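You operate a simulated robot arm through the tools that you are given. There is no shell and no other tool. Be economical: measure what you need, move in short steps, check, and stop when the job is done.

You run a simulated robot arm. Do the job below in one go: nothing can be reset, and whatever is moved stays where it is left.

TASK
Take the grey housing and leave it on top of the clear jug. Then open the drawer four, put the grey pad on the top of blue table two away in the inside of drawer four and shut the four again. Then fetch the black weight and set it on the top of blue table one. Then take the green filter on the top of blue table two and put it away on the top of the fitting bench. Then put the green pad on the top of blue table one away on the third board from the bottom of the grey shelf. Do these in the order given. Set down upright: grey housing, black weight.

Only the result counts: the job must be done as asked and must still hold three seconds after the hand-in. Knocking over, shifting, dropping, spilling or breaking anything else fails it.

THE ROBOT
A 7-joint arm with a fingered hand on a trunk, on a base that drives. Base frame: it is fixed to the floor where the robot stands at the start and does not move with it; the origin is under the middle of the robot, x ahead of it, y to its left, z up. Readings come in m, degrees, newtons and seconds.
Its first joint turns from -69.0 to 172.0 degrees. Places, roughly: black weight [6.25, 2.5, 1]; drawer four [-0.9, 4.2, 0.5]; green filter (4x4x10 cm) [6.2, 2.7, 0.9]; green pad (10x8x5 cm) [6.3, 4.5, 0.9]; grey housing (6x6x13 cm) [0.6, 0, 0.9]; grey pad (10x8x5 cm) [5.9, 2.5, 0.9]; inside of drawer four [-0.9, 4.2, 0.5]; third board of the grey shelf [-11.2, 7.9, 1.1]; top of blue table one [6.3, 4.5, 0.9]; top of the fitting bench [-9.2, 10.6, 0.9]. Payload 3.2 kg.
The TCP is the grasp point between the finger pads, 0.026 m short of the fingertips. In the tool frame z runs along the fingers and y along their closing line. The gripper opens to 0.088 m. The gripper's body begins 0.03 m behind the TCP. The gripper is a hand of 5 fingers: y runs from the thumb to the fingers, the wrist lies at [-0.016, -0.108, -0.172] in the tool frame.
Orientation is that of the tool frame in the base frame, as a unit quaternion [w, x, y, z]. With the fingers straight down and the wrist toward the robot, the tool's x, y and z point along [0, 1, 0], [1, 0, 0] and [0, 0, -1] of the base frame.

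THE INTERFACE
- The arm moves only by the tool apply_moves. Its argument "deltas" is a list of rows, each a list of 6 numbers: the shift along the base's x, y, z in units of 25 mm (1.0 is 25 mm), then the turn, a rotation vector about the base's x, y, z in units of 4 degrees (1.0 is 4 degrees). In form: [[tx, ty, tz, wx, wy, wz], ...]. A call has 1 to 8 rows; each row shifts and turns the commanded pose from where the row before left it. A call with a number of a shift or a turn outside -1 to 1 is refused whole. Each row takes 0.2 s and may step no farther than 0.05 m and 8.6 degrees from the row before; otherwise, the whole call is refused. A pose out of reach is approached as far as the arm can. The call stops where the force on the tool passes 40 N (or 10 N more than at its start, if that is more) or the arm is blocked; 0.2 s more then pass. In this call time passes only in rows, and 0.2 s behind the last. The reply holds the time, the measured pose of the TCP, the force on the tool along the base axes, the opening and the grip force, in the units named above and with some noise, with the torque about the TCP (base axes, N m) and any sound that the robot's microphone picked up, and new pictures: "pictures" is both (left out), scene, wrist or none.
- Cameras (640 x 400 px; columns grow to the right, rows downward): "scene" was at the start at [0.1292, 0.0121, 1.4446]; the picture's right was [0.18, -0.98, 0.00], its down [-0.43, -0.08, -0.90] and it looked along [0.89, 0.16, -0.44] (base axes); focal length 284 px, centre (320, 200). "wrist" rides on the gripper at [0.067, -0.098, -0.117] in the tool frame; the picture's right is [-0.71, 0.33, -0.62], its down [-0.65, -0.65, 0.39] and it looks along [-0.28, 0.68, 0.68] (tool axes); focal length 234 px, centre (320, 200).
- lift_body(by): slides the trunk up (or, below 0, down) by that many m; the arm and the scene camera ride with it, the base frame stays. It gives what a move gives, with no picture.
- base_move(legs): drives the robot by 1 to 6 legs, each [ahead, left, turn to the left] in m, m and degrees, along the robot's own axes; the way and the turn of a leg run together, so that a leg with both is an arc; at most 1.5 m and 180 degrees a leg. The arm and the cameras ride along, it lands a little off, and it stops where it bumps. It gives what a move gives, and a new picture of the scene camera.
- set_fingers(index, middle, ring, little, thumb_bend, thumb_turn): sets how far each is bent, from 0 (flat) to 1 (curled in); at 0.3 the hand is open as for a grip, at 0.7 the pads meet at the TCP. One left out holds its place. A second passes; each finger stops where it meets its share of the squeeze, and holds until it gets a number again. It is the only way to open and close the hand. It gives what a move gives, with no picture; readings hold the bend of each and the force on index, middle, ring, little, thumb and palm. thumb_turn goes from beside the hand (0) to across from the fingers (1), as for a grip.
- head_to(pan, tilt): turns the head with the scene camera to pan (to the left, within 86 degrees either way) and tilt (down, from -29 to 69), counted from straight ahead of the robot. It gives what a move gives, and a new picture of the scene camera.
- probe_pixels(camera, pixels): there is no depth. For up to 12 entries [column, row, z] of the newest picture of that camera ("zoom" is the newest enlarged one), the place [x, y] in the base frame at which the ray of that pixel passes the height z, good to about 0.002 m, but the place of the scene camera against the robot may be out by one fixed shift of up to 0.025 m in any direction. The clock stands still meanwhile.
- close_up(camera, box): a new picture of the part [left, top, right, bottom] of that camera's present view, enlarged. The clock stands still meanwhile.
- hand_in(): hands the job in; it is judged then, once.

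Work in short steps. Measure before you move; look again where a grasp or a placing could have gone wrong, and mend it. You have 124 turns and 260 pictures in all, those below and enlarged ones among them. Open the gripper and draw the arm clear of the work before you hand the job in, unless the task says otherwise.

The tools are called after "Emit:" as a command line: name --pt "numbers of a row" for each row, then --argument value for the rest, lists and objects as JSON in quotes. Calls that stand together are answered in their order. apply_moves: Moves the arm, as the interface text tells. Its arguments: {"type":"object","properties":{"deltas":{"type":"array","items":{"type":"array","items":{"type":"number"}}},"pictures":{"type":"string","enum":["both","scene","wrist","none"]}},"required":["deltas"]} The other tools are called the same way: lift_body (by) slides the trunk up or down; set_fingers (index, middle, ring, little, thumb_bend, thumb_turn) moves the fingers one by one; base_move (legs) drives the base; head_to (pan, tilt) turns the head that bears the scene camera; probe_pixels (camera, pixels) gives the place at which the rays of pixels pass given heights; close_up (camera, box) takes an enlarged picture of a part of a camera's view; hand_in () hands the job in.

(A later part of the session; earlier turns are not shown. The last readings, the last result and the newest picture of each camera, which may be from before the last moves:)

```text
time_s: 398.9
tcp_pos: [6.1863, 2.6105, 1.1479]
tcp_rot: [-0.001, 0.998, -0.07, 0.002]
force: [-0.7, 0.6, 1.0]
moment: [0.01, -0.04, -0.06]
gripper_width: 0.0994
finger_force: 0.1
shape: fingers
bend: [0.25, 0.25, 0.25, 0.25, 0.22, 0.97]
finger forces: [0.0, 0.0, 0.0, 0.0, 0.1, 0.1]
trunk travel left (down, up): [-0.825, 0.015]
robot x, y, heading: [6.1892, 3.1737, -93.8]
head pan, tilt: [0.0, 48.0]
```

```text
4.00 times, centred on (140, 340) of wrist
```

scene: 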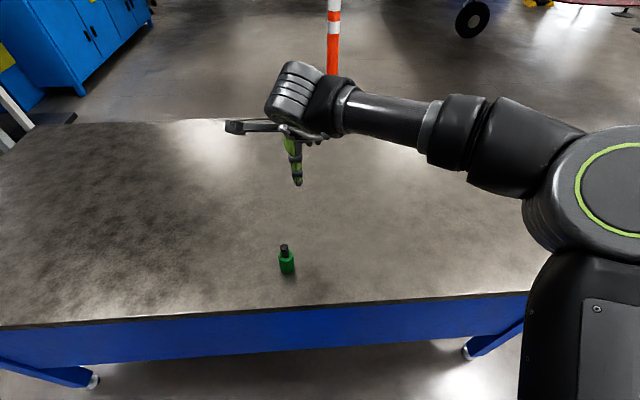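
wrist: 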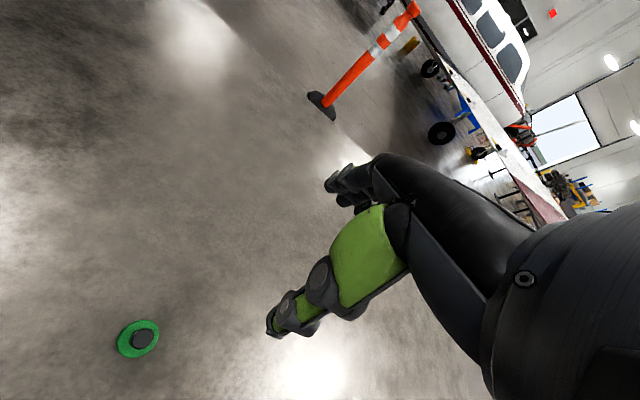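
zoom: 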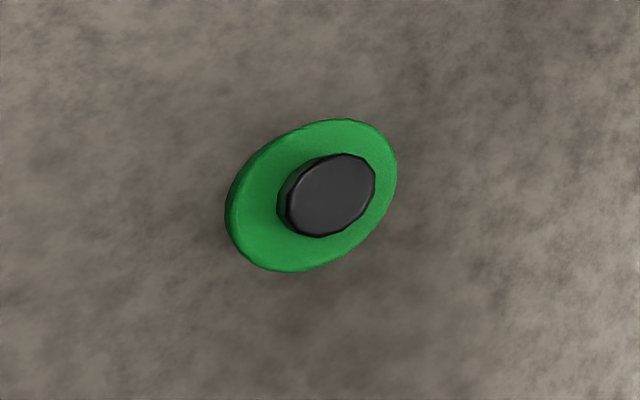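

The filter is at (6.237, 2.696). I move over it and down to just above its cap.

Emit:
apply_moves --pt "0.5 0.86 -0.5 0 0 0" --pt "0.5 0.86 -0.6 0 0 0" --pt "0.5 0.86 -0.8 0 0 0" --pt "0.53 0.86 -0.8 0 0 0" --pt "0 0 -0.8 0 0 0" --pt "0 0 -0.8 0 0 0" --pt "0 0 -0.5 0 0 0" --pt "0 0 0 0 0 0"

Emit:
close_up --camera "wrist" --box '[200, 180, 380, 360]'

```text
time_s: 400.7
tcp_pos: [6.2369, 2.6961, 1.0282]
tcp_rot: [-0.002, 0.998, -0.07, 0.002]
force: [0.4, 0.5, -0.3]
moment: [-0.01, 0.0, 0.01]
gripper_width: 0.0991
finger_force: 0.0
shape: fingers
bend: [0.25, 0.25, 0.25, 0.25, 0.22, 0.97]
finger forces: [0.0, 0.0, 0.0, 0.0, 0.1, 0.0]
trunk travel left (down, up): [-0.825, 0.015]
robot x, y, heading: [6.1861, 3.172, -93.6]
head pan, tilt: [0.0, 48.0]
```

scene: 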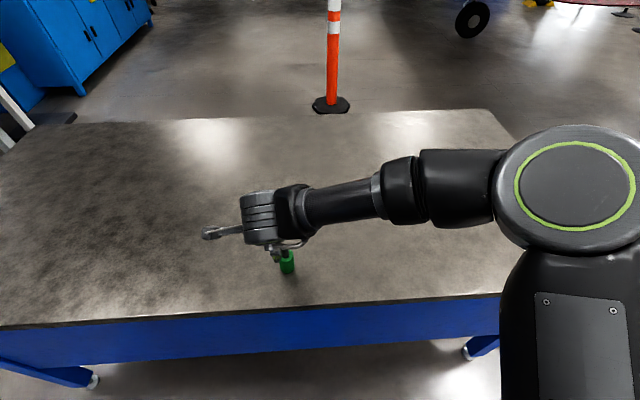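
wrist: 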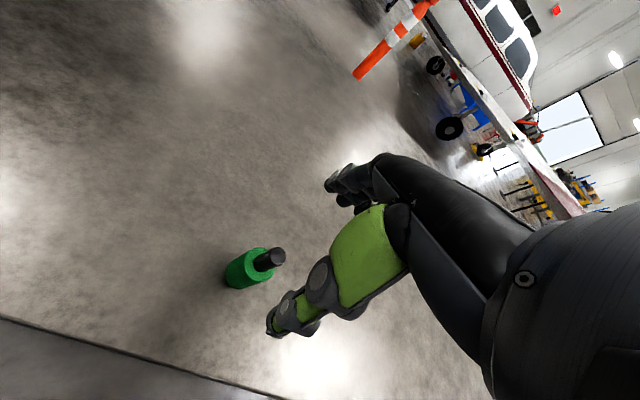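

```text
2.22 times, centred on (290, 270) of wrist
```

zoom: 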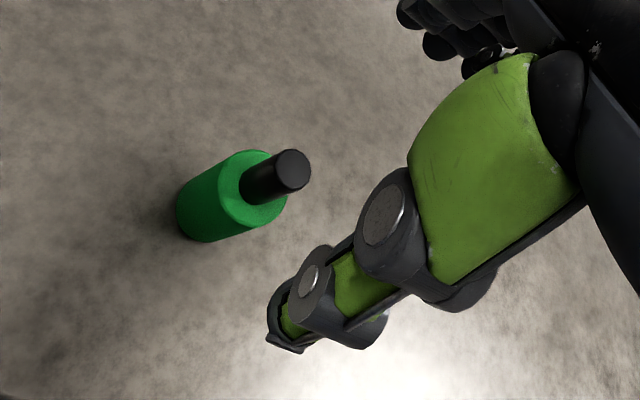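

The cap top (zoom 293,170) matches the tool axis (301,172). I descend and grip with index, middle and ring, keeping the little finger back.

Emit:
apply_moves --pt "0.1 0 -0.8 0 0 0" --pt "0 0 -0.8 0 0 0" --pt "0 0 -0.8 0 0 0" --pt "0 0 -0.8 0 0 0" --pt "0 0 -0.65 0 0 0" --pt "0 0 0 0 0 0" --pictures "none"

Emit:
set_fingers --index 0.7 --middle 0.7 --ring 0.6 --little 0.5 --thumb_bend 0.65

Emit:
apply_moves --pt "0 0 0.5 0 0 0" --pt "0 0 0.5 0 0 0" --pt "0 0 0.5 0 0 0" --pt "0 0 0.5 0 0 0"

Emit:
close_up --camera "wrist" --box '[200, 180, 380, 360]'

```text
time_s: 402.1
tcp_pos: [6.2383, 2.6952, 0.9337]
tcp_rot: [-0.001, 0.998, -0.07, 0.002]
force: [0.0, 0.3, -0.4]
moment: [0.02, 0.0, 0.02]
gripper_width: 0.0995
finger_force: 0.0
shape: fingers
bend: [0.25, 0.25, 0.25, 0.25, 0.22, 0.97]
finger forces: [0.0, 0.0, 0.0, 0.0, 0.0, 0.0]
trunk travel left (down, up): [-0.825, 0.015]
robot x, y, heading: [6.1885, 3.1776, -93.6]
head pan, tilt: [0.0, 48.0]
```

```text
time_s: 403.1
tcp_pos: [6.2385, 2.6952, 0.9345]
tcp_rot: [-0.001, 0.998, -0.071, 0.001]
force: [-0.2, -0.8, 1.3]
moment: [0.0, -0.02, 0.04]
gripper_width: 0.0294
finger_force: 10.0
shape: fingers
bend: [0.64, 0.63, 0.6, 0.5, 0.57, 0.96]
finger forces: [4.5, 5.7, 0.0, 0.0, 9.8, 0.0]
trunk travel left (down, up): [-0.825, 0.015]
robot x, y, heading: [6.1904, 3.1724, -93.5]
head pan, tilt: [0.0, 48.0]
```

```text
time_s: 404.1
tcp_pos: [6.2393, 2.6968, 0.9835]
tcp_rot: [-0.001, 0.997, -0.071, 0.001]
force: [0.4, -0.2, -0.7]
moment: [-0.02, 0.01, 0.01]
gripper_width: 0.0296
finger_force: 9.6
shape: fingers
bend: [0.64, 0.63, 0.6, 0.5, 0.57, 0.96]
finger forces: [4.4, 5.4, 0.0, 0.0, 9.6, 0.0]
trunk travel left (down, up): [-0.825, 0.015]
robot x, y, heading: [6.186, 3.1751, -93.7]
head pan, tilt: [0.0, 48.0]
```

scene: 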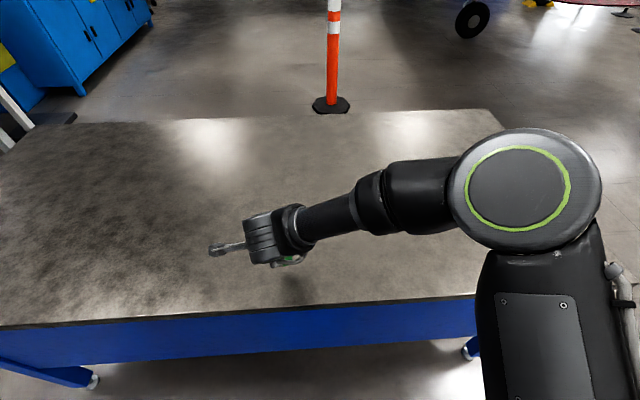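
wrist: 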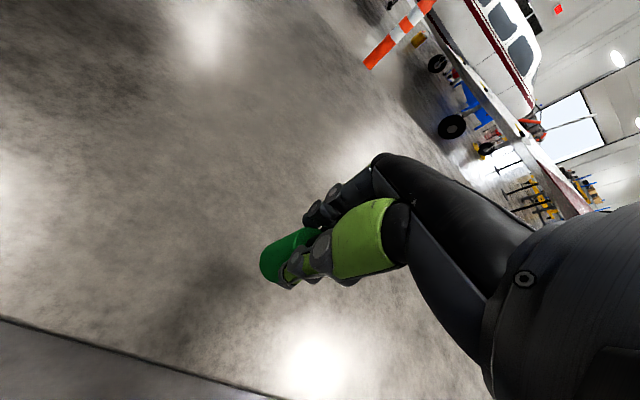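

```text
2.22 times, centred on (290, 270) of wrist
```

zoom: 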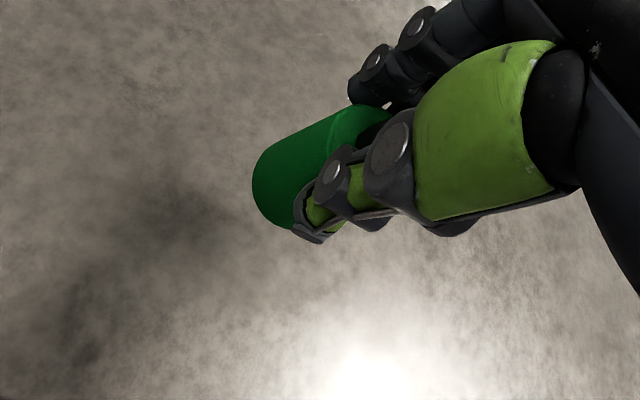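

Lifted. I tighten, raise and retract, then head west and north through the open floor.

Emit:
set_fingers --index 0.8 --middle 0.8 --thumb_bend 0.75

Emit:
apply_moves --pt "0 0 0.8 0 0 0" --pt "0 0 1 0 0 0" --pt "0 0 1 0 0 0" --pt "0 0 1 0 0 0" --pt "0 0 1 0 0 0" --pt "0 0 1 0 0 0" --pt "0 0 1 0 0 0" --pictures "wrist"

Emit:
base_move --legs '[[0, 0, -86], [1.5, 0, 0], [1.5, 0, 0], [0.7, 0, 0], [0, -1.5, 0], [0, -1.5, 0]]'

Emit:
head_to --pan -25 --tilt 10

```text
time_s: 405.1
tcp_pos: [6.24, 2.6964, 0.9834]
tcp_rot: [-0.001, 0.997, -0.071, 0.002]
force: [-0.1, 0.6, 0.0]
moment: [0.01, 0.0, 0.0]
gripper_width: 0.0287
finger_force: 18.6
shape: fingers
bend: [0.74, 0.63, 0.6, 0.5, 0.57, 0.94]
finger forces: [8.4, 10.9, 0.0, 0.0, 18.3, 0.0]
trunk travel left (down, up): [-0.825, 0.015]
robot x, y, heading: [6.1895, 3.1762, -93.9]
head pan, tilt: [0.0, 48.0]
```

```text
time_s: 406.7
tcp_pos: [6.2395, 2.6967, 1.1553]
tcp_rot: [-0.002, 0.998, -0.07, 0.001]
force: [-0.6, 0.7, -0.3]
moment: [-0.02, -0.02, 0.02]
gripper_width: 0.0284
finger_force: 19.2
shape: fingers
bend: [0.74, 0.63, 0.6, 0.5, 0.57, 0.94]
finger forces: [8.7, 10.9, 0.0, 0.0, 18.2, 0.1]
trunk travel left (down, up): [-0.825, 0.015]
robot x, y, heading: [6.1879, 3.1763, -93.8]
head pan, tilt: [0.0, 48.0]
```

wrist: 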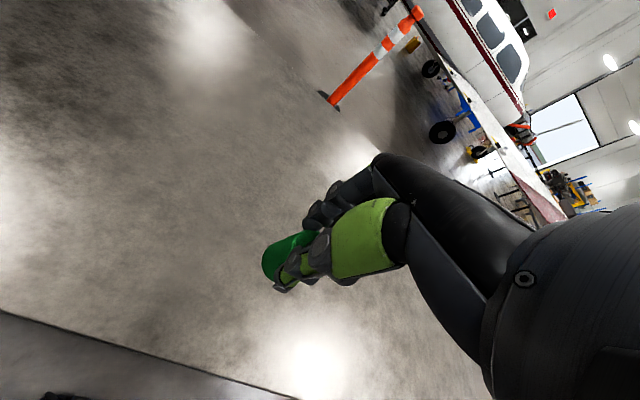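

```text
time_s: 442.3
tcp_pos: [1.9497, 5.9982, 1.1541]
tcp_rot: [-0.001, -0.679, 0.734, -0.002]
force: [-0.1, 0.2, -0.3]
moment: [0.0, 0.0, -0.01]
gripper_width: 0.0284
finger_force: 18.1
shape: fingers
bend: [0.74, 0.64, 0.6, 0.5, 0.57, 0.94]
finger forces: [8.6, 10.7, 0.0, 0.0, 17.5, 0.0]
trunk travel left (down, up): [-0.825, 0.015]
robot x, y, heading: [2.4249, 6.0802, 179.7]
head pan, tilt: [0.0, 48.0]
```

scene: 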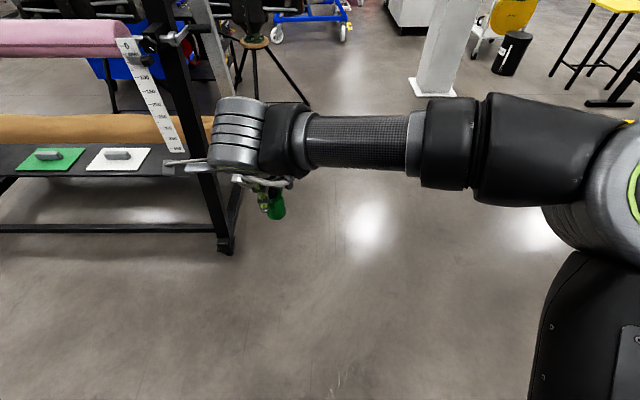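

```text
time_s: 443.4
tcp_pos: [1.9506, 5.9968, 1.1543]
tcp_rot: [0.0, -0.679, 0.734, -0.002]
force: [0.0, -0.7, -1.1]
moment: [-0.03, 0.0, -0.01]
gripper_width: 0.0284
finger_force: 18.0
shape: fingers
bend: [0.74, 0.64, 0.6, 0.5, 0.57, 0.94]
finger forces: [8.5, 10.8, 0.1, 0.0, 17.5, 0.0]
trunk travel left (down, up): [-0.825, 0.015]
robot x, y, heading: [2.4272, 6.0794, 179.9]
head pan, tilt: [-25.0, 10.0]
```

scene: 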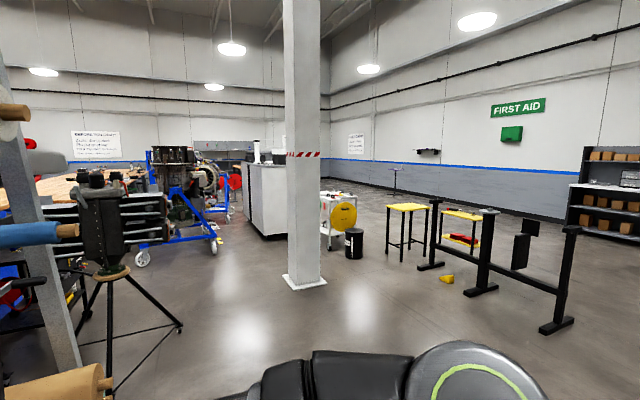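

I see a column (302,285), sawhorse (430–560, 265–330) and cabinet (265,235) on the way west. I probe their floor positions.

Emit:
probe_pixels --camera "scene" --pixels '[[285, 285, 0], [320, 285, 0], [430, 267, 0], [481, 292, 0], [557, 328, 0], [353, 257, 0], [265, 238, 0], [330, 248, 0], [445, 280, 0], [215, 252, 0], [395, 190, 0], [178, 330, 0]]'

Emit:
close_up --camera "scene" --box '[180, 130, 440, 290]'

```text
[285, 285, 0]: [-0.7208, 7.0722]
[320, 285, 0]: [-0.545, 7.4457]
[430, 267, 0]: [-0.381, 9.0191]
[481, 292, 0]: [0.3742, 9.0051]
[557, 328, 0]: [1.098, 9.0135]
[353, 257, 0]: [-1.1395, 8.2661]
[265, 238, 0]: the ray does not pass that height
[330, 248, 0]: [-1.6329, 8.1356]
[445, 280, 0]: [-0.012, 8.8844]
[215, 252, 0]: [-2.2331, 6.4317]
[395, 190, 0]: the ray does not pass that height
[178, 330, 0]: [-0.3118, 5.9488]
```

```text
2.46 times, centred on (310, 210) of scene
```

zoom: 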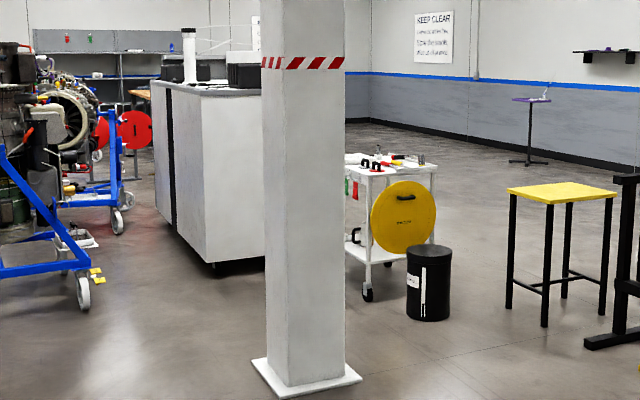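

I probe the yellow stool's legs and the cart as well.

Emit:
probe_pixels --camera "scene" --pixels '[[386, 255, 0], [401, 262, 0], [427, 257, 0], [330, 252, 0], [353, 262, 0], [418, 270, 0]]'

Emit:
head_to --pan -65 --tilt 12

```text
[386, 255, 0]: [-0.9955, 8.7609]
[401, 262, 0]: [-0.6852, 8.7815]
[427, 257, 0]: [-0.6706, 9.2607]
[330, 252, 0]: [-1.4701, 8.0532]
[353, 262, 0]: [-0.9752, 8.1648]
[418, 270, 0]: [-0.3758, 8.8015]
```

```text
time_s: 444.4
tcp_pos: [1.9497, 5.9968, 1.1544]
tcp_rot: [0.0, -0.679, 0.734, -0.003]
force: [0.0, -0.4, -0.6]
moment: [0.0, -0.01, 0.03]
gripper_width: 0.0282
finger_force: 18.4
shape: fingers
bend: [0.74, 0.64, 0.6, 0.5, 0.57, 0.94]
finger forces: [8.6, 10.6, 0.1, 0.0, 17.5, 0.1]
trunk travel left (down, up): [-0.825, 0.015]
robot x, y, heading: [2.424, 6.0825, 179.9]
head pan, tilt: [-65.0, 12.0]
```

scene: 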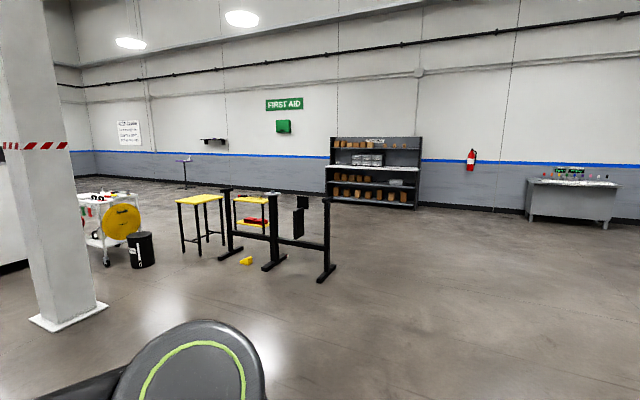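

The stool and sawhorse block a direct route, so I go around them: north along x≈2.3 to y≈10.3, then west.

Emit:
base_move --legs '[[0, -1.4, 0], [0, -1.4, 0], [0, -1.4, 0], [1.5, 0, 0], [1.5, 0, 0]]'

Emit:
head_to --pan 0 --tilt 15

```text
time_s: 478.4
tcp_pos: [-1.08, 10.0216, 1.1544]
tcp_rot: [0.0, 0.708, -0.706, 0.002]
force: [1.0, -0.2, -0.2]
moment: [-0.02, -0.01, -0.02]
gripper_width: 0.0281
finger_force: 18.1
shape: fingers
bend: [0.74, 0.64, 0.6, 0.5, 0.57, 0.94]
finger forces: [8.4, 10.8, 0.0, 0.0, 17.5, 0.1]
trunk travel left (down, up): [-0.825, 0.015]
robot x, y, heading: [-0.6144, 10.1428, -175.8]
head pan, tilt: [-65.0, 12.0]
```

scene: 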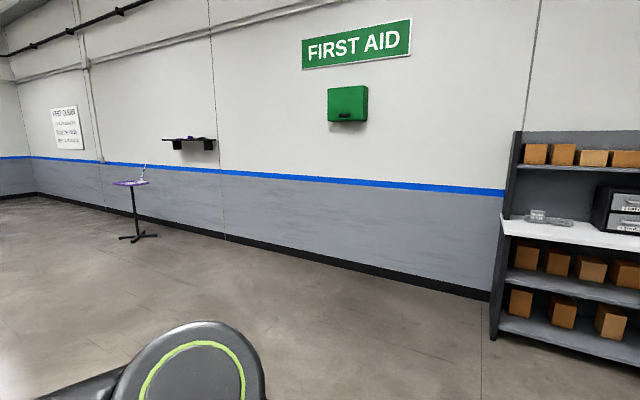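

```text
time_s: 479.8
tcp_pos: [-1.0799, 10.0194, 1.1542]
tcp_rot: [-0.001, 0.708, -0.706, 0.002]
force: [0.4, 0.3, -0.6]
moment: [0.0, -0.02, 0.0]
gripper_width: 0.0281
finger_force: 19.0
shape: fingers
bend: [0.74, 0.64, 0.6, 0.5, 0.57, 0.94]
finger forces: [8.5, 10.7, 0.0, 0.0, 17.5, 0.0]
trunk travel left (down, up): [-0.825, 0.015]
robot x, y, heading: [-0.6116, 10.1387, -175.6]
head pan, tilt: [0.0, 15.0]
```

scene: 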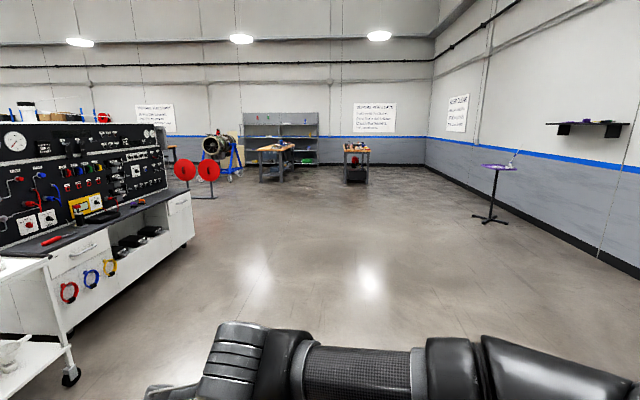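

The fitting bench is at (355,160) and the grey shelf at (285,130). The way is open; I straighten and drive west 6 m.

Emit:
base_move --legs '[[0, 0, -5], [1.5, 0, 0], [1.5, 0, 0], [1.5, 0, 0], [1.3, 0, 0]]'

Emit:
head_to --pan 0 --tilt 25

```text
time_s: 508.4
tcp_pos: [-6.9868, 10.1405, 1.1538]
tcp_rot: [0.0, -0.679, 0.734, -0.002]
force: [0.1, 0.6, -0.5]
moment: [0.02, 0.02, -0.05]
gripper_width: 0.0284
finger_force: 18.0
shape: fingers
bend: [0.74, 0.64, 0.6, 0.5, 0.57, 0.94]
finger forces: [8.5, 10.8, 0.1, 0.0, 17.5, 0.0]
trunk travel left (down, up): [-0.825, 0.015]
robot x, y, heading: [-6.5139, 10.2233, 179.7]
head pan, tilt: [0.0, 15.0]
```

scene: 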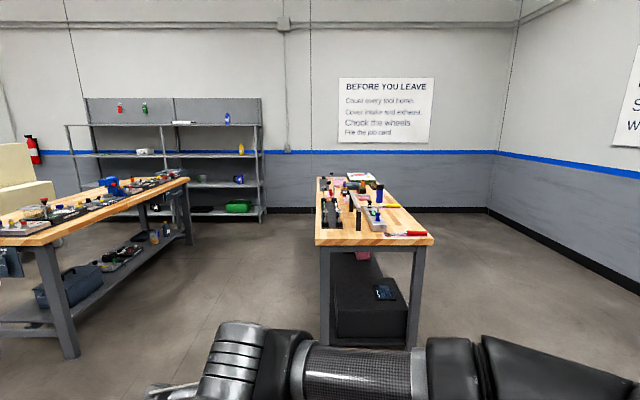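

```text
time_s: 509.1
tcp_pos: [-6.9875, 10.1407, 1.154]
tcp_rot: [0.0, -0.679, 0.734, -0.003]
force: [0.3, 0.1, -0.4]
moment: [0.01, 0.0, -0.02]
gripper_width: 0.0281
finger_force: 18.7
shape: fingers
bend: [0.74, 0.64, 0.6, 0.5, 0.57, 0.94]
finger forces: [8.5, 10.9, 0.1, 0.1, 17.5, 0.0]
trunk travel left (down, up): [-0.825, 0.015]
robot x, y, heading: [-6.5105, 10.2214, 179.3]
head pan, tilt: [0.0, 25.0]
```

scene: 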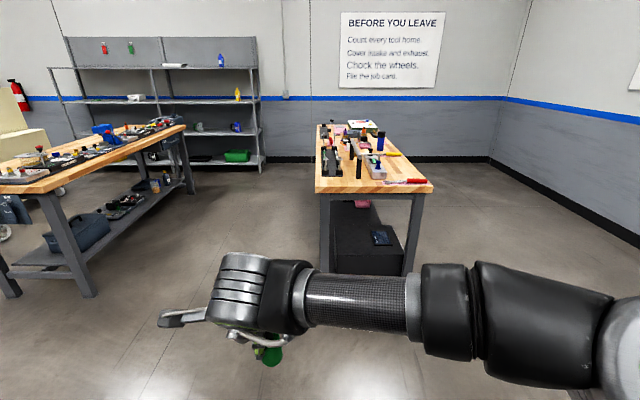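

The fitting bench is ahead at (370,170) with clutter on it. I enlarge and probe its top to find a free spot.

Emit:
close_up --camera "scene" --box '[300, 110, 450, 210]'

Emit:
probe_pixels --camera "scene" --pixels '[[316, 192, 0.9], [432, 191, 0.9], [318, 128, 0.9], [378, 126, 0.9], [325, 268, 0], [408, 272, 0], [186, 128, 0.9], [90, 295, 0], [192, 190, 0], [265, 170, 0]]'

```text
4.00 times, centred on (375, 160) of scene
```

zoom: 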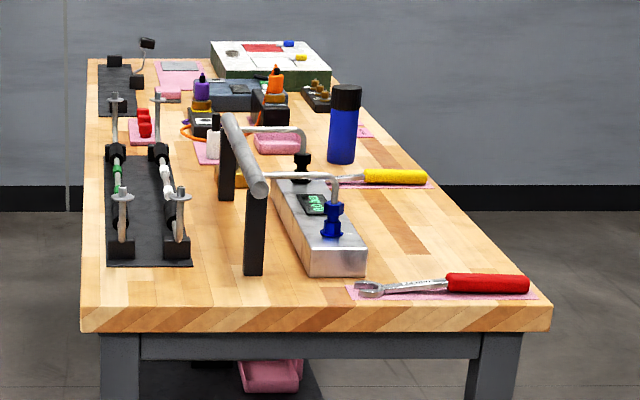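

```text
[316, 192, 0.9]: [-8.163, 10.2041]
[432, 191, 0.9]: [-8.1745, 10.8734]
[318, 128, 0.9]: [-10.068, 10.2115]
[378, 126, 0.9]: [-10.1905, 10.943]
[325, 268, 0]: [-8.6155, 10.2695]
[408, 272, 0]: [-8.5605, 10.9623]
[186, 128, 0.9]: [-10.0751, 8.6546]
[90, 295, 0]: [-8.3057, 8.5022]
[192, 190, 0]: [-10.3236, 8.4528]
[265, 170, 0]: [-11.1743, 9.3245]
```

A free strip exists at the near-left corner of the bench (zoom ~(160–220, 275–305)). I drive closer and look down at it.

Emit:
base_move --legs '[[1.2, -0.08, 0]]'

Emit:
head_to --pan 0 --tilt 42

Emit:
apply_moves --pt "0 0 0.5 0 0 0" --pictures "wrist"

```text
time_s: 515.2
tcp_pos: [-8.1953, 10.2206, 1.154]
tcp_rot: [0.001, -0.681, 0.732, -0.002]
force: [0.5, 0.8, -0.7]
moment: [0.03, 0.03, 0.0]
gripper_width: 0.0282
finger_force: 18.1
shape: fingers
bend: [0.74, 0.64, 0.6, 0.5, 0.57, 0.94]
finger forces: [8.6, 10.8, 0.1, 0.0, 17.4, 0.1]
trunk travel left (down, up): [-0.825, 0.015]
robot x, y, heading: [-7.722, 10.3064, 179.8]
head pan, tilt: [0.0, 25.0]
```

scene: 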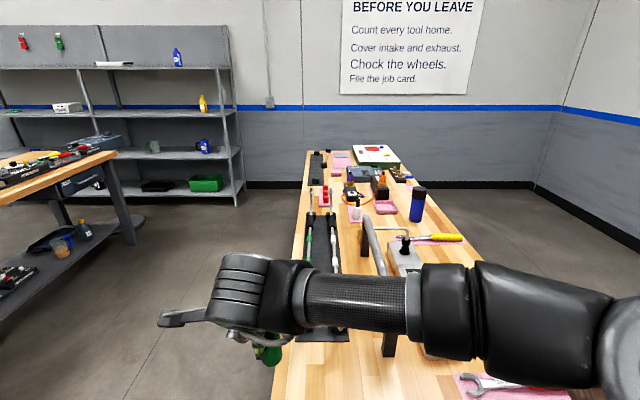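

```text
time_s: 516.0
tcp_pos: [-8.1945, 10.2219, 1.1544]
tcp_rot: [0.0, -0.681, 0.733, -0.002]
force: [0.4, -0.4, -1.0]
moment: [0.02, 0.01, 0.01]
gripper_width: 0.0284
finger_force: 18.5
shape: fingers
bend: [0.74, 0.64, 0.6, 0.5, 0.57, 0.94]
finger forces: [8.4, 10.8, 0.1, 0.0, 17.5, 0.1]
trunk travel left (down, up): [-0.825, 0.015]
robot x, y, heading: [-7.7155, 10.3015, 179.9]
head pan, tilt: [0.0, 42.0]
```

scene: 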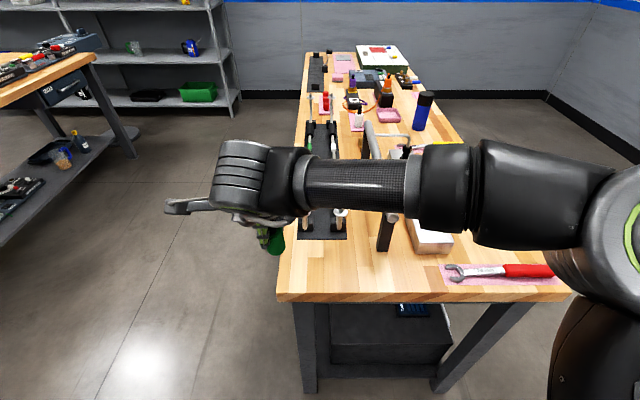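

```text
time_s: 516.4
tcp_pos: [-8.1953, 10.22, 1.167]
tcp_rot: [0.0, -0.681, 0.733, -0.002]
force: [-0.5, -0.5, 0.0]
moment: [-0.02, 0.03, -0.02]
gripper_width: 0.0281
finger_force: 18.4
shape: fingers
bend: [0.74, 0.64, 0.6, 0.5, 0.57, 0.94]
finger forces: [8.5, 10.8, 0.1, 0.0, 17.5, 0.0]
trunk travel left (down, up): [-0.825, 0.015]
robot x, y, heading: [-7.7207, 10.3084, 180.0]
head pan, tilt: [0.0, 42.0]
```

wrist: 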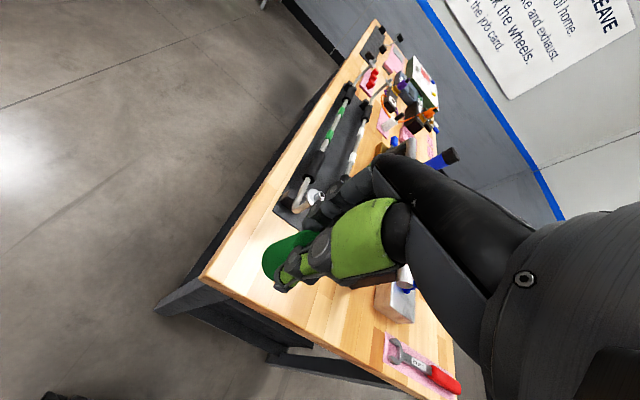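

The free near-left area of the bench is clearly visible around scene (330,265). I probe it, the edge, the tray end and the pillar foot.

Emit:
probe_pixels --camera "scene" --pixels '[[277, 293, 0.86], [277, 293, 0.9], [300, 239, 0.86], [347, 238, 0.86], [383, 250, 0.86], [330, 266, 0.86], [330, 266, 0.9], [305, 393, 0]]'

Emit:
probe_pixels --camera "wrist" --pixels '[[204, 275, 0.86], [204, 275, 0.9], [274, 209, 0.86], [274, 209, 0.9], [376, 308, 0.86], [376, 308, 0.9]]'

```text
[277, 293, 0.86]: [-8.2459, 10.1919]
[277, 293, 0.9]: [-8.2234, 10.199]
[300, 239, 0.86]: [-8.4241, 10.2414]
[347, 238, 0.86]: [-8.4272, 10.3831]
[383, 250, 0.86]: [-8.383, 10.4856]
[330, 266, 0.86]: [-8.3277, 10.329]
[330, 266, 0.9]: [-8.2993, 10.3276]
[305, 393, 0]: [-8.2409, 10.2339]
```

```text
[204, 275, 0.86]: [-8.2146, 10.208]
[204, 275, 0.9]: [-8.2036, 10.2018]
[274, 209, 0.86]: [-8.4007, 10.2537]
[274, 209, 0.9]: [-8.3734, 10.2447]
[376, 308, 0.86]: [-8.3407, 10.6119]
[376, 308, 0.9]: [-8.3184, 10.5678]
```

Edge at x≈−8.21, tray end at x≈−8.39. I'll set the filter at about (−8.285, 10.30): move over and lower to just above the bench.

Emit:
apply_moves --pt "-0.9 0.8 0 0 0 0" --pt "-0.9 0.8 0 0 0 0" --pt "-0.9 0.8 0 0 0 0" --pt "-0.9 0.8 0 0 0 0" --pt "0 0 -1 0 0 0" --pt "0 0 -1 0 0 0" --pt "0 0 -1 0 0 0" --pt "0 0 -1 0 0 0" --pictures "none"

Emit:
apply_moves --pt "0 0 -0.8 0 0 0" --pt "0 0 -0.8 0 0 0" --pt "0 0 0 0 0 0"

```text
time_s: 518.2
tcp_pos: [-8.2862, 10.2999, 1.0657]
tcp_rot: [-0.001, -0.681, 0.732, -0.003]
force: [-0.3, 0.3, -0.3]
moment: [-0.04, 0.0, 0.02]
gripper_width: 0.0283
finger_force: 18.4
shape: fingers
bend: [0.74, 0.64, 0.6, 0.5, 0.57, 0.94]
finger forces: [8.4, 11.0, 0.0, 0.0, 17.4, 0.0]
trunk travel left (down, up): [-0.825, 0.015]
robot x, y, heading: [-7.7199, 10.3053, 179.6]
head pan, tilt: [0.0, 42.0]
```

```text
time_s: 519.0
tcp_pos: [-8.284, 10.3009, 1.0266]
tcp_rot: [0.0, -0.68, 0.733, -0.003]
force: [0.3, -0.2, 0.0]
moment: [0.0, 0.0, 0.01]
gripper_width: 0.0281
finger_force: 18.5
shape: fingers
bend: [0.74, 0.72, 0.6, 0.5, 0.57, 0.94]
finger forces: [8.5, 11.0, 0.0, 0.1, 17.4, 0.1]
trunk travel left (down, up): [-0.825, 0.015]
robot x, y, heading: [-7.7211, 10.3065, 180.0]
head pan, tilt: [0.0, 42.0]
```

scene: 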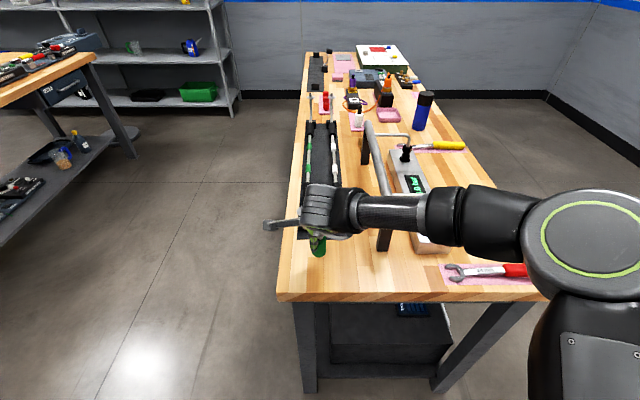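
wrist: 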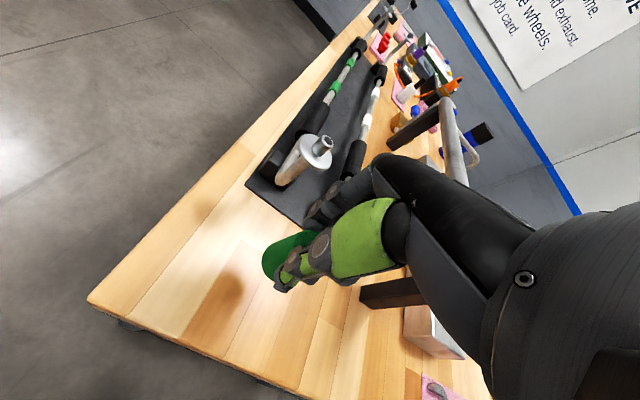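

Some extra margin from the tray: shift +x 1.2 cm, then lower slowly to contact.

Emit:
apply_moves --pt "0.5 0 -0.4 0 0 0" --pt "0 0 -0.4 0 0 0" --pt "0 0 -0.3 0 0 0" --pt "0 0 -0.3 0 0 0" --pt "0 0 -0.2 0 0 0" --pt "0 0 -0.2 0 0 0" --pt "0 0 0 0 0 0" --pictures "none"

```text
time_s: 520.6
tcp_pos: [-8.2722, 10.2991, 0.9821]
tcp_rot: [0.0, -0.68, 0.733, -0.002]
force: [-0.4, 0.1, 0.0]
moment: [-0.02, 0.02, 0.06]
gripper_width: 0.0279
finger_force: 18.6
shape: fingers
bend: [0.74, 0.72, 0.6, 0.5, 0.57, 0.94]
finger forces: [8.6, 10.9, 0.0, 0.1, 17.4, 0.1]
trunk travel left (down, up): [-0.825, 0.015]
robot x, y, heading: [-7.7212, 10.3069, 180.2]
head pan, tilt: [0.0, 42.0]
```

Emit:
apply_moves --pt "0 0 -0.2 0 0 0" --pt "0 0 -0.2 0 0 0" --pt "0 0 -0.2 0 0 0" --pt "0 0 -0.2 0 0 0" --pt "0 0 0 0 0 0" --pictures "none"

Emit:
apply_moves --pt "0 0 -0.15 0 0 0" --pt "0 0 -0.15 0 0 0" --pt "0 0 0 0 0 0" --pictures "none"

```text
time_s: 521.8
tcp_pos: [-8.2714, 10.3006, 0.9665]
tcp_rot: [-0.006, -0.68, 0.733, 0.001]
force: [-7.1, 1.0, 33.6]
moment: [0.0, -0.03, 0.01]
gripper_width: 0.0266
finger_force: 26.1
shape: fingers
bend: [0.75, 0.73, 0.6, 0.5, 0.57, 0.93]
finger forces: [12.7, 17.9, 0.0, 0.1, 22.9, 0.0]
trunk travel left (down, up): [-0.825, 0.015]
robot x, y, heading: [-7.7215, 10.305, 179.9]
head pan, tilt: [0.0, 42.0]
```

```text
time_s: 522.3
tcp_pos: [-8.2738, 10.2997, 0.9662]
tcp_rot: [-0.011, -0.68, 0.733, 0.003]
force: [5.5, 3.1, 20.6]
moment: [-0.01, -0.4, 0.0]
gripper_width: 0.0269
finger_force: 24.8
shape: fingers
bend: [0.75, 0.73, 0.6, 0.5, 0.56, 0.93]
finger forces: [8.0, 14.3, 0.0, 0.0, 27.2, 0.1]
trunk travel left (down, up): [-0.825, 0.015]
robot x, y, heading: [-7.7175, 10.3077, 179.6]
head pan, tilt: [0.0, 42.0]
stopped in row 2: the force on the tool passed its limit (the readings are from after the stop); the commanded pose is now the measured one
```

Contact, overly firm. I back up a few millimetres and check the filter's state.

Emit:
apply_moves --pt "0 0 0.1 0 0 0" --pt "0 0 0.06 0 0 0" --pt "0 0 0 0 0 0" --pictures "wrist"

Emit:
close_up --camera "scene" --box '[270, 170, 390, 290]'

```text
time_s: 523.1
tcp_pos: [-8.2749, 10.2999, 0.9687]
tcp_rot: [-0.008, -0.68, 0.733, 0.002]
force: [1.2, -0.6, 9.6]
moment: [0.06, -0.02, 0.0]
gripper_width: 0.0267
finger_force: 23.0
shape: fingers
bend: [0.75, 0.73, 0.6, 0.5, 0.56, 0.93]
finger forces: [9.6, 14.5, 0.0, 0.1, 22.1, 0.0]
trunk travel left (down, up): [-0.825, 0.015]
robot x, y, heading: [-7.7179, 10.305, 180.2]
head pan, tilt: [0.0, 42.0]
```

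wrist: 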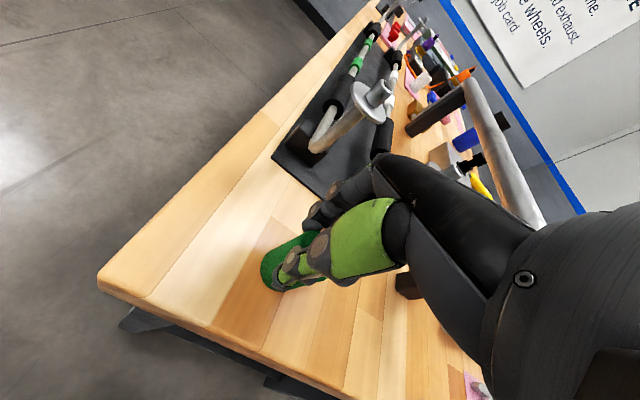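

```text
3.33 times, centred on (330, 230) of scene
```

zoom: 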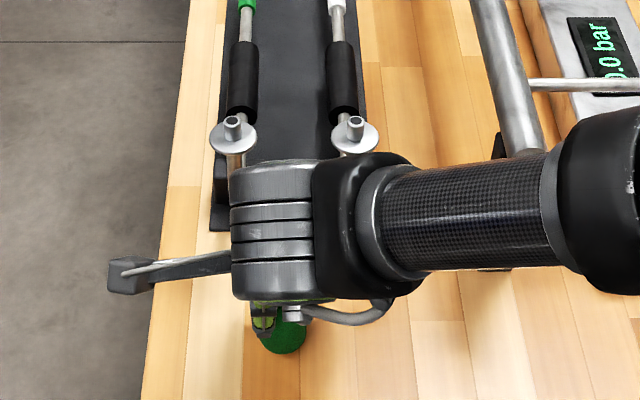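

The filter stands on the bench. I open moderately (to avoid the tray) and lift straight up.

Emit:
set_fingers --index 0.55 --middle 0.55 --ring 0.5 --little 0.5 --thumb_bend 0.5

Emit:
set_fingers --index 0.36 --middle 0.36 --ring 0.36 --little 0.36 --thumb_bend 0.3

Emit:
apply_moves --pt "0 0 0.4 0 0 0" --pt "0 0 0.6 0 0 0" --pt "0 0 0.8 0 0 0" --pt "0 0 0.9 0 0 0" --pt "0 0 0.9 0 0 0" --pt "0 0 0.9 0 0 0"

```text
time_s: 524.1
tcp_pos: [-8.2762, 10.2997, 0.966]
tcp_rot: [-0.007, -0.681, 0.733, 0.001]
force: [-0.6, -0.2, 0.1]
moment: [0.01, -0.01, 0.0]
gripper_width: 0.0406
finger_force: 0.1
shape: fingers
bend: [0.55, 0.55, 0.5, 0.5, 0.5, 0.97]
finger forces: [0.1, 0.0, 0.0, 0.0, 0.1, 0.0]
trunk travel left (down, up): [-0.825, 0.015]
robot x, y, heading: [-7.7238, 10.3035, 179.7]
head pan, tilt: [0.0, 42.0]
```

```text
time_s: 525.1
tcp_pos: [-8.2761, 10.3003, 0.9669]
tcp_rot: [-0.006, -0.68, 0.734, 0.0]
force: [0.3, 0.0, 0.2]
moment: [0.02, 0.0, 0.0]
gripper_width: 0.0814
finger_force: 0.0
shape: fingers
bend: [0.36, 0.36, 0.36, 0.36, 0.3, 0.97]
finger forces: [0.0, 0.0, 0.1, 0.0, 0.0, 0.1]
trunk travel left (down, up): [-0.825, 0.015]
robot x, y, heading: [-7.722, 10.3049, 179.8]
head pan, tilt: [0.0, 42.0]
```

```text
time_s: 526.5
tcp_pos: [-8.2764, 10.3013, 1.0803]
tcp_rot: [-0.007, -0.68, 0.733, 0.001]
force: [1.0, 0.6, -0.3]
moment: [-0.02, -0.01, 0.0]
gripper_width: 0.0814
finger_force: 0.0
shape: fingers
bend: [0.36, 0.36, 0.36, 0.36, 0.3, 0.97]
finger forces: [0.0, 0.0, 0.1, 0.0, 0.0, 0.0]
trunk travel left (down, up): [-0.825, 0.015]
robot x, y, heading: [-7.7207, 10.304, 180.1]
head pan, tilt: [0.0, 42.0]
```

scene: 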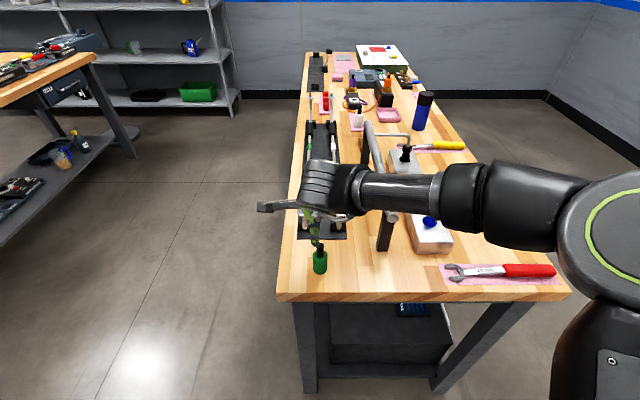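
wrist: 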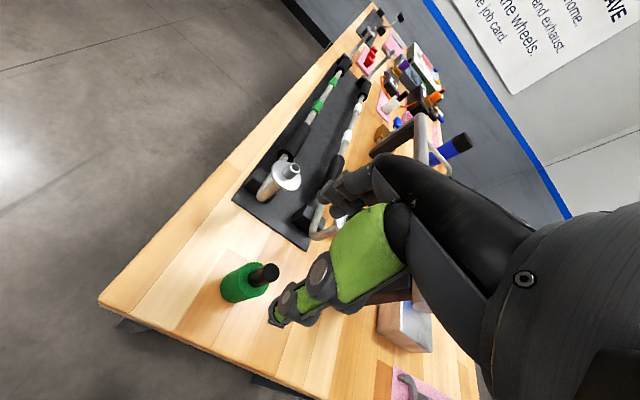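

The filter stands upright on the bench. I raise the hand clear and drive back east and then south around the sawhorse in one sequence.

Emit:
apply_moves --pt "0 0 1 0 0 0" --pt "0 0 1 0 0 0" --pt "0 0 1 0 0 0" --pt "0 0 1 0 0 0" --pt "0.8 0 0 0 0 0" --pt "0.8 0 0 0 0 0" --pt "0.8 0 0 0 0 0" --pt "0.8 0 0 0 0 0" --pictures "scene"

Emit:
base_move --legs '[[0, 0, 180], [1.5, 0, 0], [1.5, 0, 0], [1.5, 0, 0], [1.5, 0, 0], [1.5, 0, 0]]'

Emit:
base_move --legs '[[1.5, 0, 0], [1.1, 0, 0], [0, -1.5, 0], [0, -1.5, 0], [0, -1.5, 0], [0, -1.5, 0]]'

```text
time_s: 528.3
tcp_pos: [-8.195, 10.2993, 1.1783]
tcp_rot: [-0.008, -0.68, 0.733, 0.001]
force: [-0.3, -0.1, -0.9]
moment: [0.01, 0.03, 0.0]
gripper_width: 0.0816
finger_force: 0.0
shape: fingers
bend: [0.36, 0.36, 0.36, 0.36, 0.3, 0.97]
finger forces: [0.1, 0.0, 0.1, 0.1, 0.0, 0.1]
trunk travel left (down, up): [-0.825, 0.015]
robot x, y, heading: [-7.7205, 10.3047, 179.9]
head pan, tilt: [0.0, 42.0]
```

scene: 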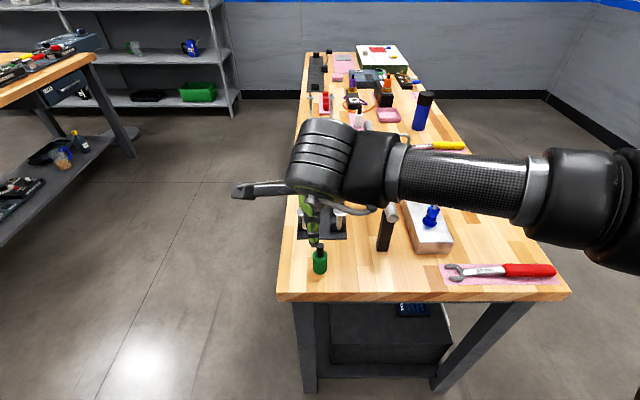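

```text
time_s: 571.0
tcp_pos: [0.2101, 10.1655, 1.1789]
tcp_rot: [0.001, 0.748, 0.663, 0.006]
force: [0.6, 0.4, 0.9]
moment: [-0.02, -0.02, 0.0]
gripper_width: 0.0813
finger_force: 0.1
shape: fingers
bend: [0.36, 0.36, 0.36, 0.36, 0.3, 0.97]
finger forces: [0.0, 0.0, 0.0, 0.0, 0.0, 0.0]
trunk travel left (down, up): [-0.825, 0.015]
robot x, y, heading: [-0.2627, 10.1794, -2.7]
head pan, tilt: [0.0, 42.0]
```

scene: 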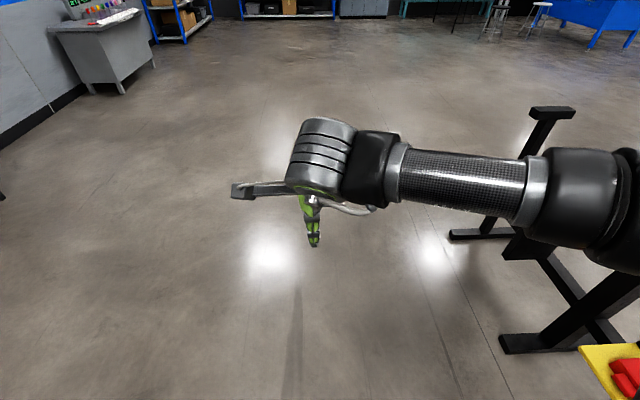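

```text
time_s: 611.7
tcp_pos: [2.4215, 4.0545, 1.1781]
tcp_rot: [0.001, 0.755, 0.655, 0.007]
force: [-0.1, -0.8, 0.2]
moment: [-0.02, 0.02, 0.01]
gripper_width: 0.0815
finger_force: 0.0
shape: fingers
bend: [0.36, 0.36, 0.36, 0.36, 0.3, 0.97]
finger forces: [0.0, 0.0, 0.0, 0.0, 0.1, 0.0]
trunk travel left (down, up): [-0.825, 0.015]
robot x, y, heading: [1.9477, 4.0835, -3.8]
head pan, tilt: [0.0, 42.0]
```

scene: 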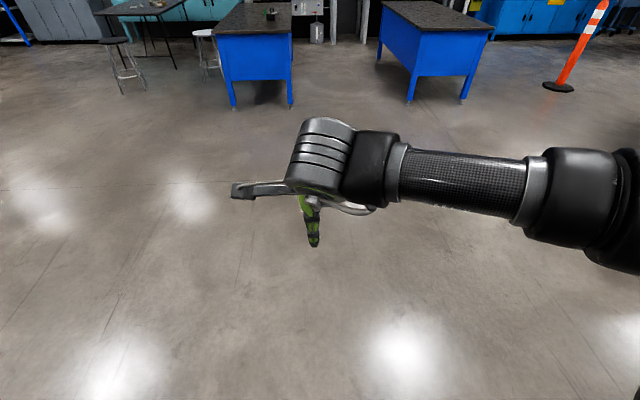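

I go on to table one, in front of the green pad, and look.

Emit:
base_move --legs '[[0, 0, 4], [0, -0.55, 0], [1.5, 0, 0], [1.5, 0, 0], [1.27, 0, 0], [0, 0, 90]]'

Emit:
head_to --pan 0 --tilt 45

Emit:
apply_moves --pt "0 0 0 0 0 0" --pictures "wrist"

```text
time_s: 639.2
tcp_pos: [6.2046, 3.9481, 1.1783]
tcp_rot: [-0.005, 0.027, 1.0, 0.005]
force: [-0.2, 0.1, 0.0]
moment: [0.02, 0.0, 0.04]
gripper_width: 0.0817
finger_force: 0.0
shape: fingers
bend: [0.36, 0.36, 0.36, 0.36, 0.3, 0.97]
finger forces: [0.0, 0.1, 0.0, 0.1, 0.1, 0.1]
trunk travel left (down, up): [-0.825, 0.015]
robot x, y, heading: [6.2185, 3.4738, 91.2]
head pan, tilt: [0.0, 42.0]
```

scene: 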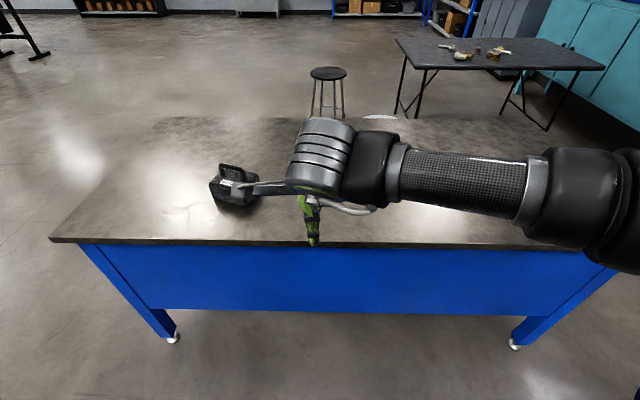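

```text
time_s: 639.8
tcp_pos: [6.203, 3.9468, 1.1789]
tcp_rot: [-0.004, 0.027, 1.0, 0.005]
force: [0.1, 0.3, -0.3]
moment: [-0.01, -0.01, -0.02]
gripper_width: 0.0816
finger_force: 0.1
shape: fingers
bend: [0.36, 0.36, 0.36, 0.36, 0.3, 0.97]
finger forces: [0.0, 0.0, 0.1, 0.0, 0.0, 0.1]
trunk travel left (down, up): [-0.825, 0.015]
robot x, y, heading: [6.2177, 3.4686, 90.9]
head pan, tilt: [0.0, 45.0]
```

scene: 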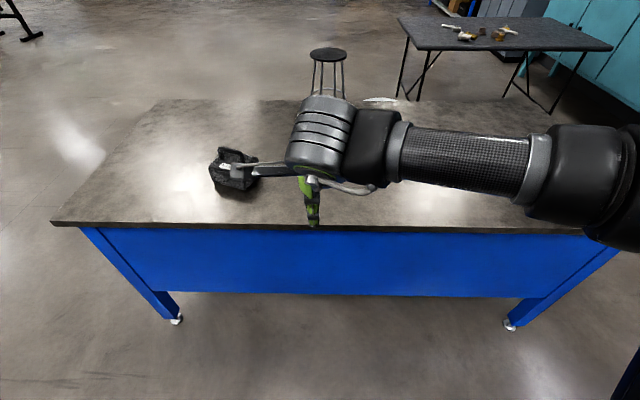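

```text
time_s: 640.2
tcp_pos: [6.2041, 3.9459, 1.1787]
tcp_rot: [-0.004, 0.027, 1.0, 0.006]
force: [0.3, 0.1, 0.0]
moment: [0.0, -0.02, 0.02]
gripper_width: 0.0817
finger_force: 0.2
shape: fingers
bend: [0.36, 0.36, 0.36, 0.36, 0.3, 0.97]
finger forces: [0.0, 0.0, 0.0, 0.0, 0.1, 0.0]
trunk travel left (down, up): [-0.825, 0.015]
robot x, y, heading: [6.2187, 3.4694, 91.1]
head pan, tilt: [0.0, 45.0]
```

wrist: 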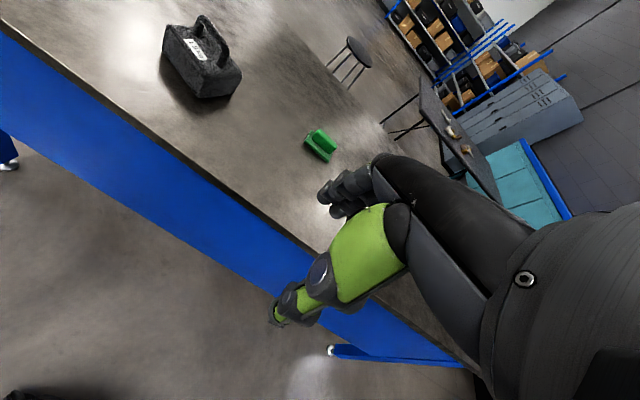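

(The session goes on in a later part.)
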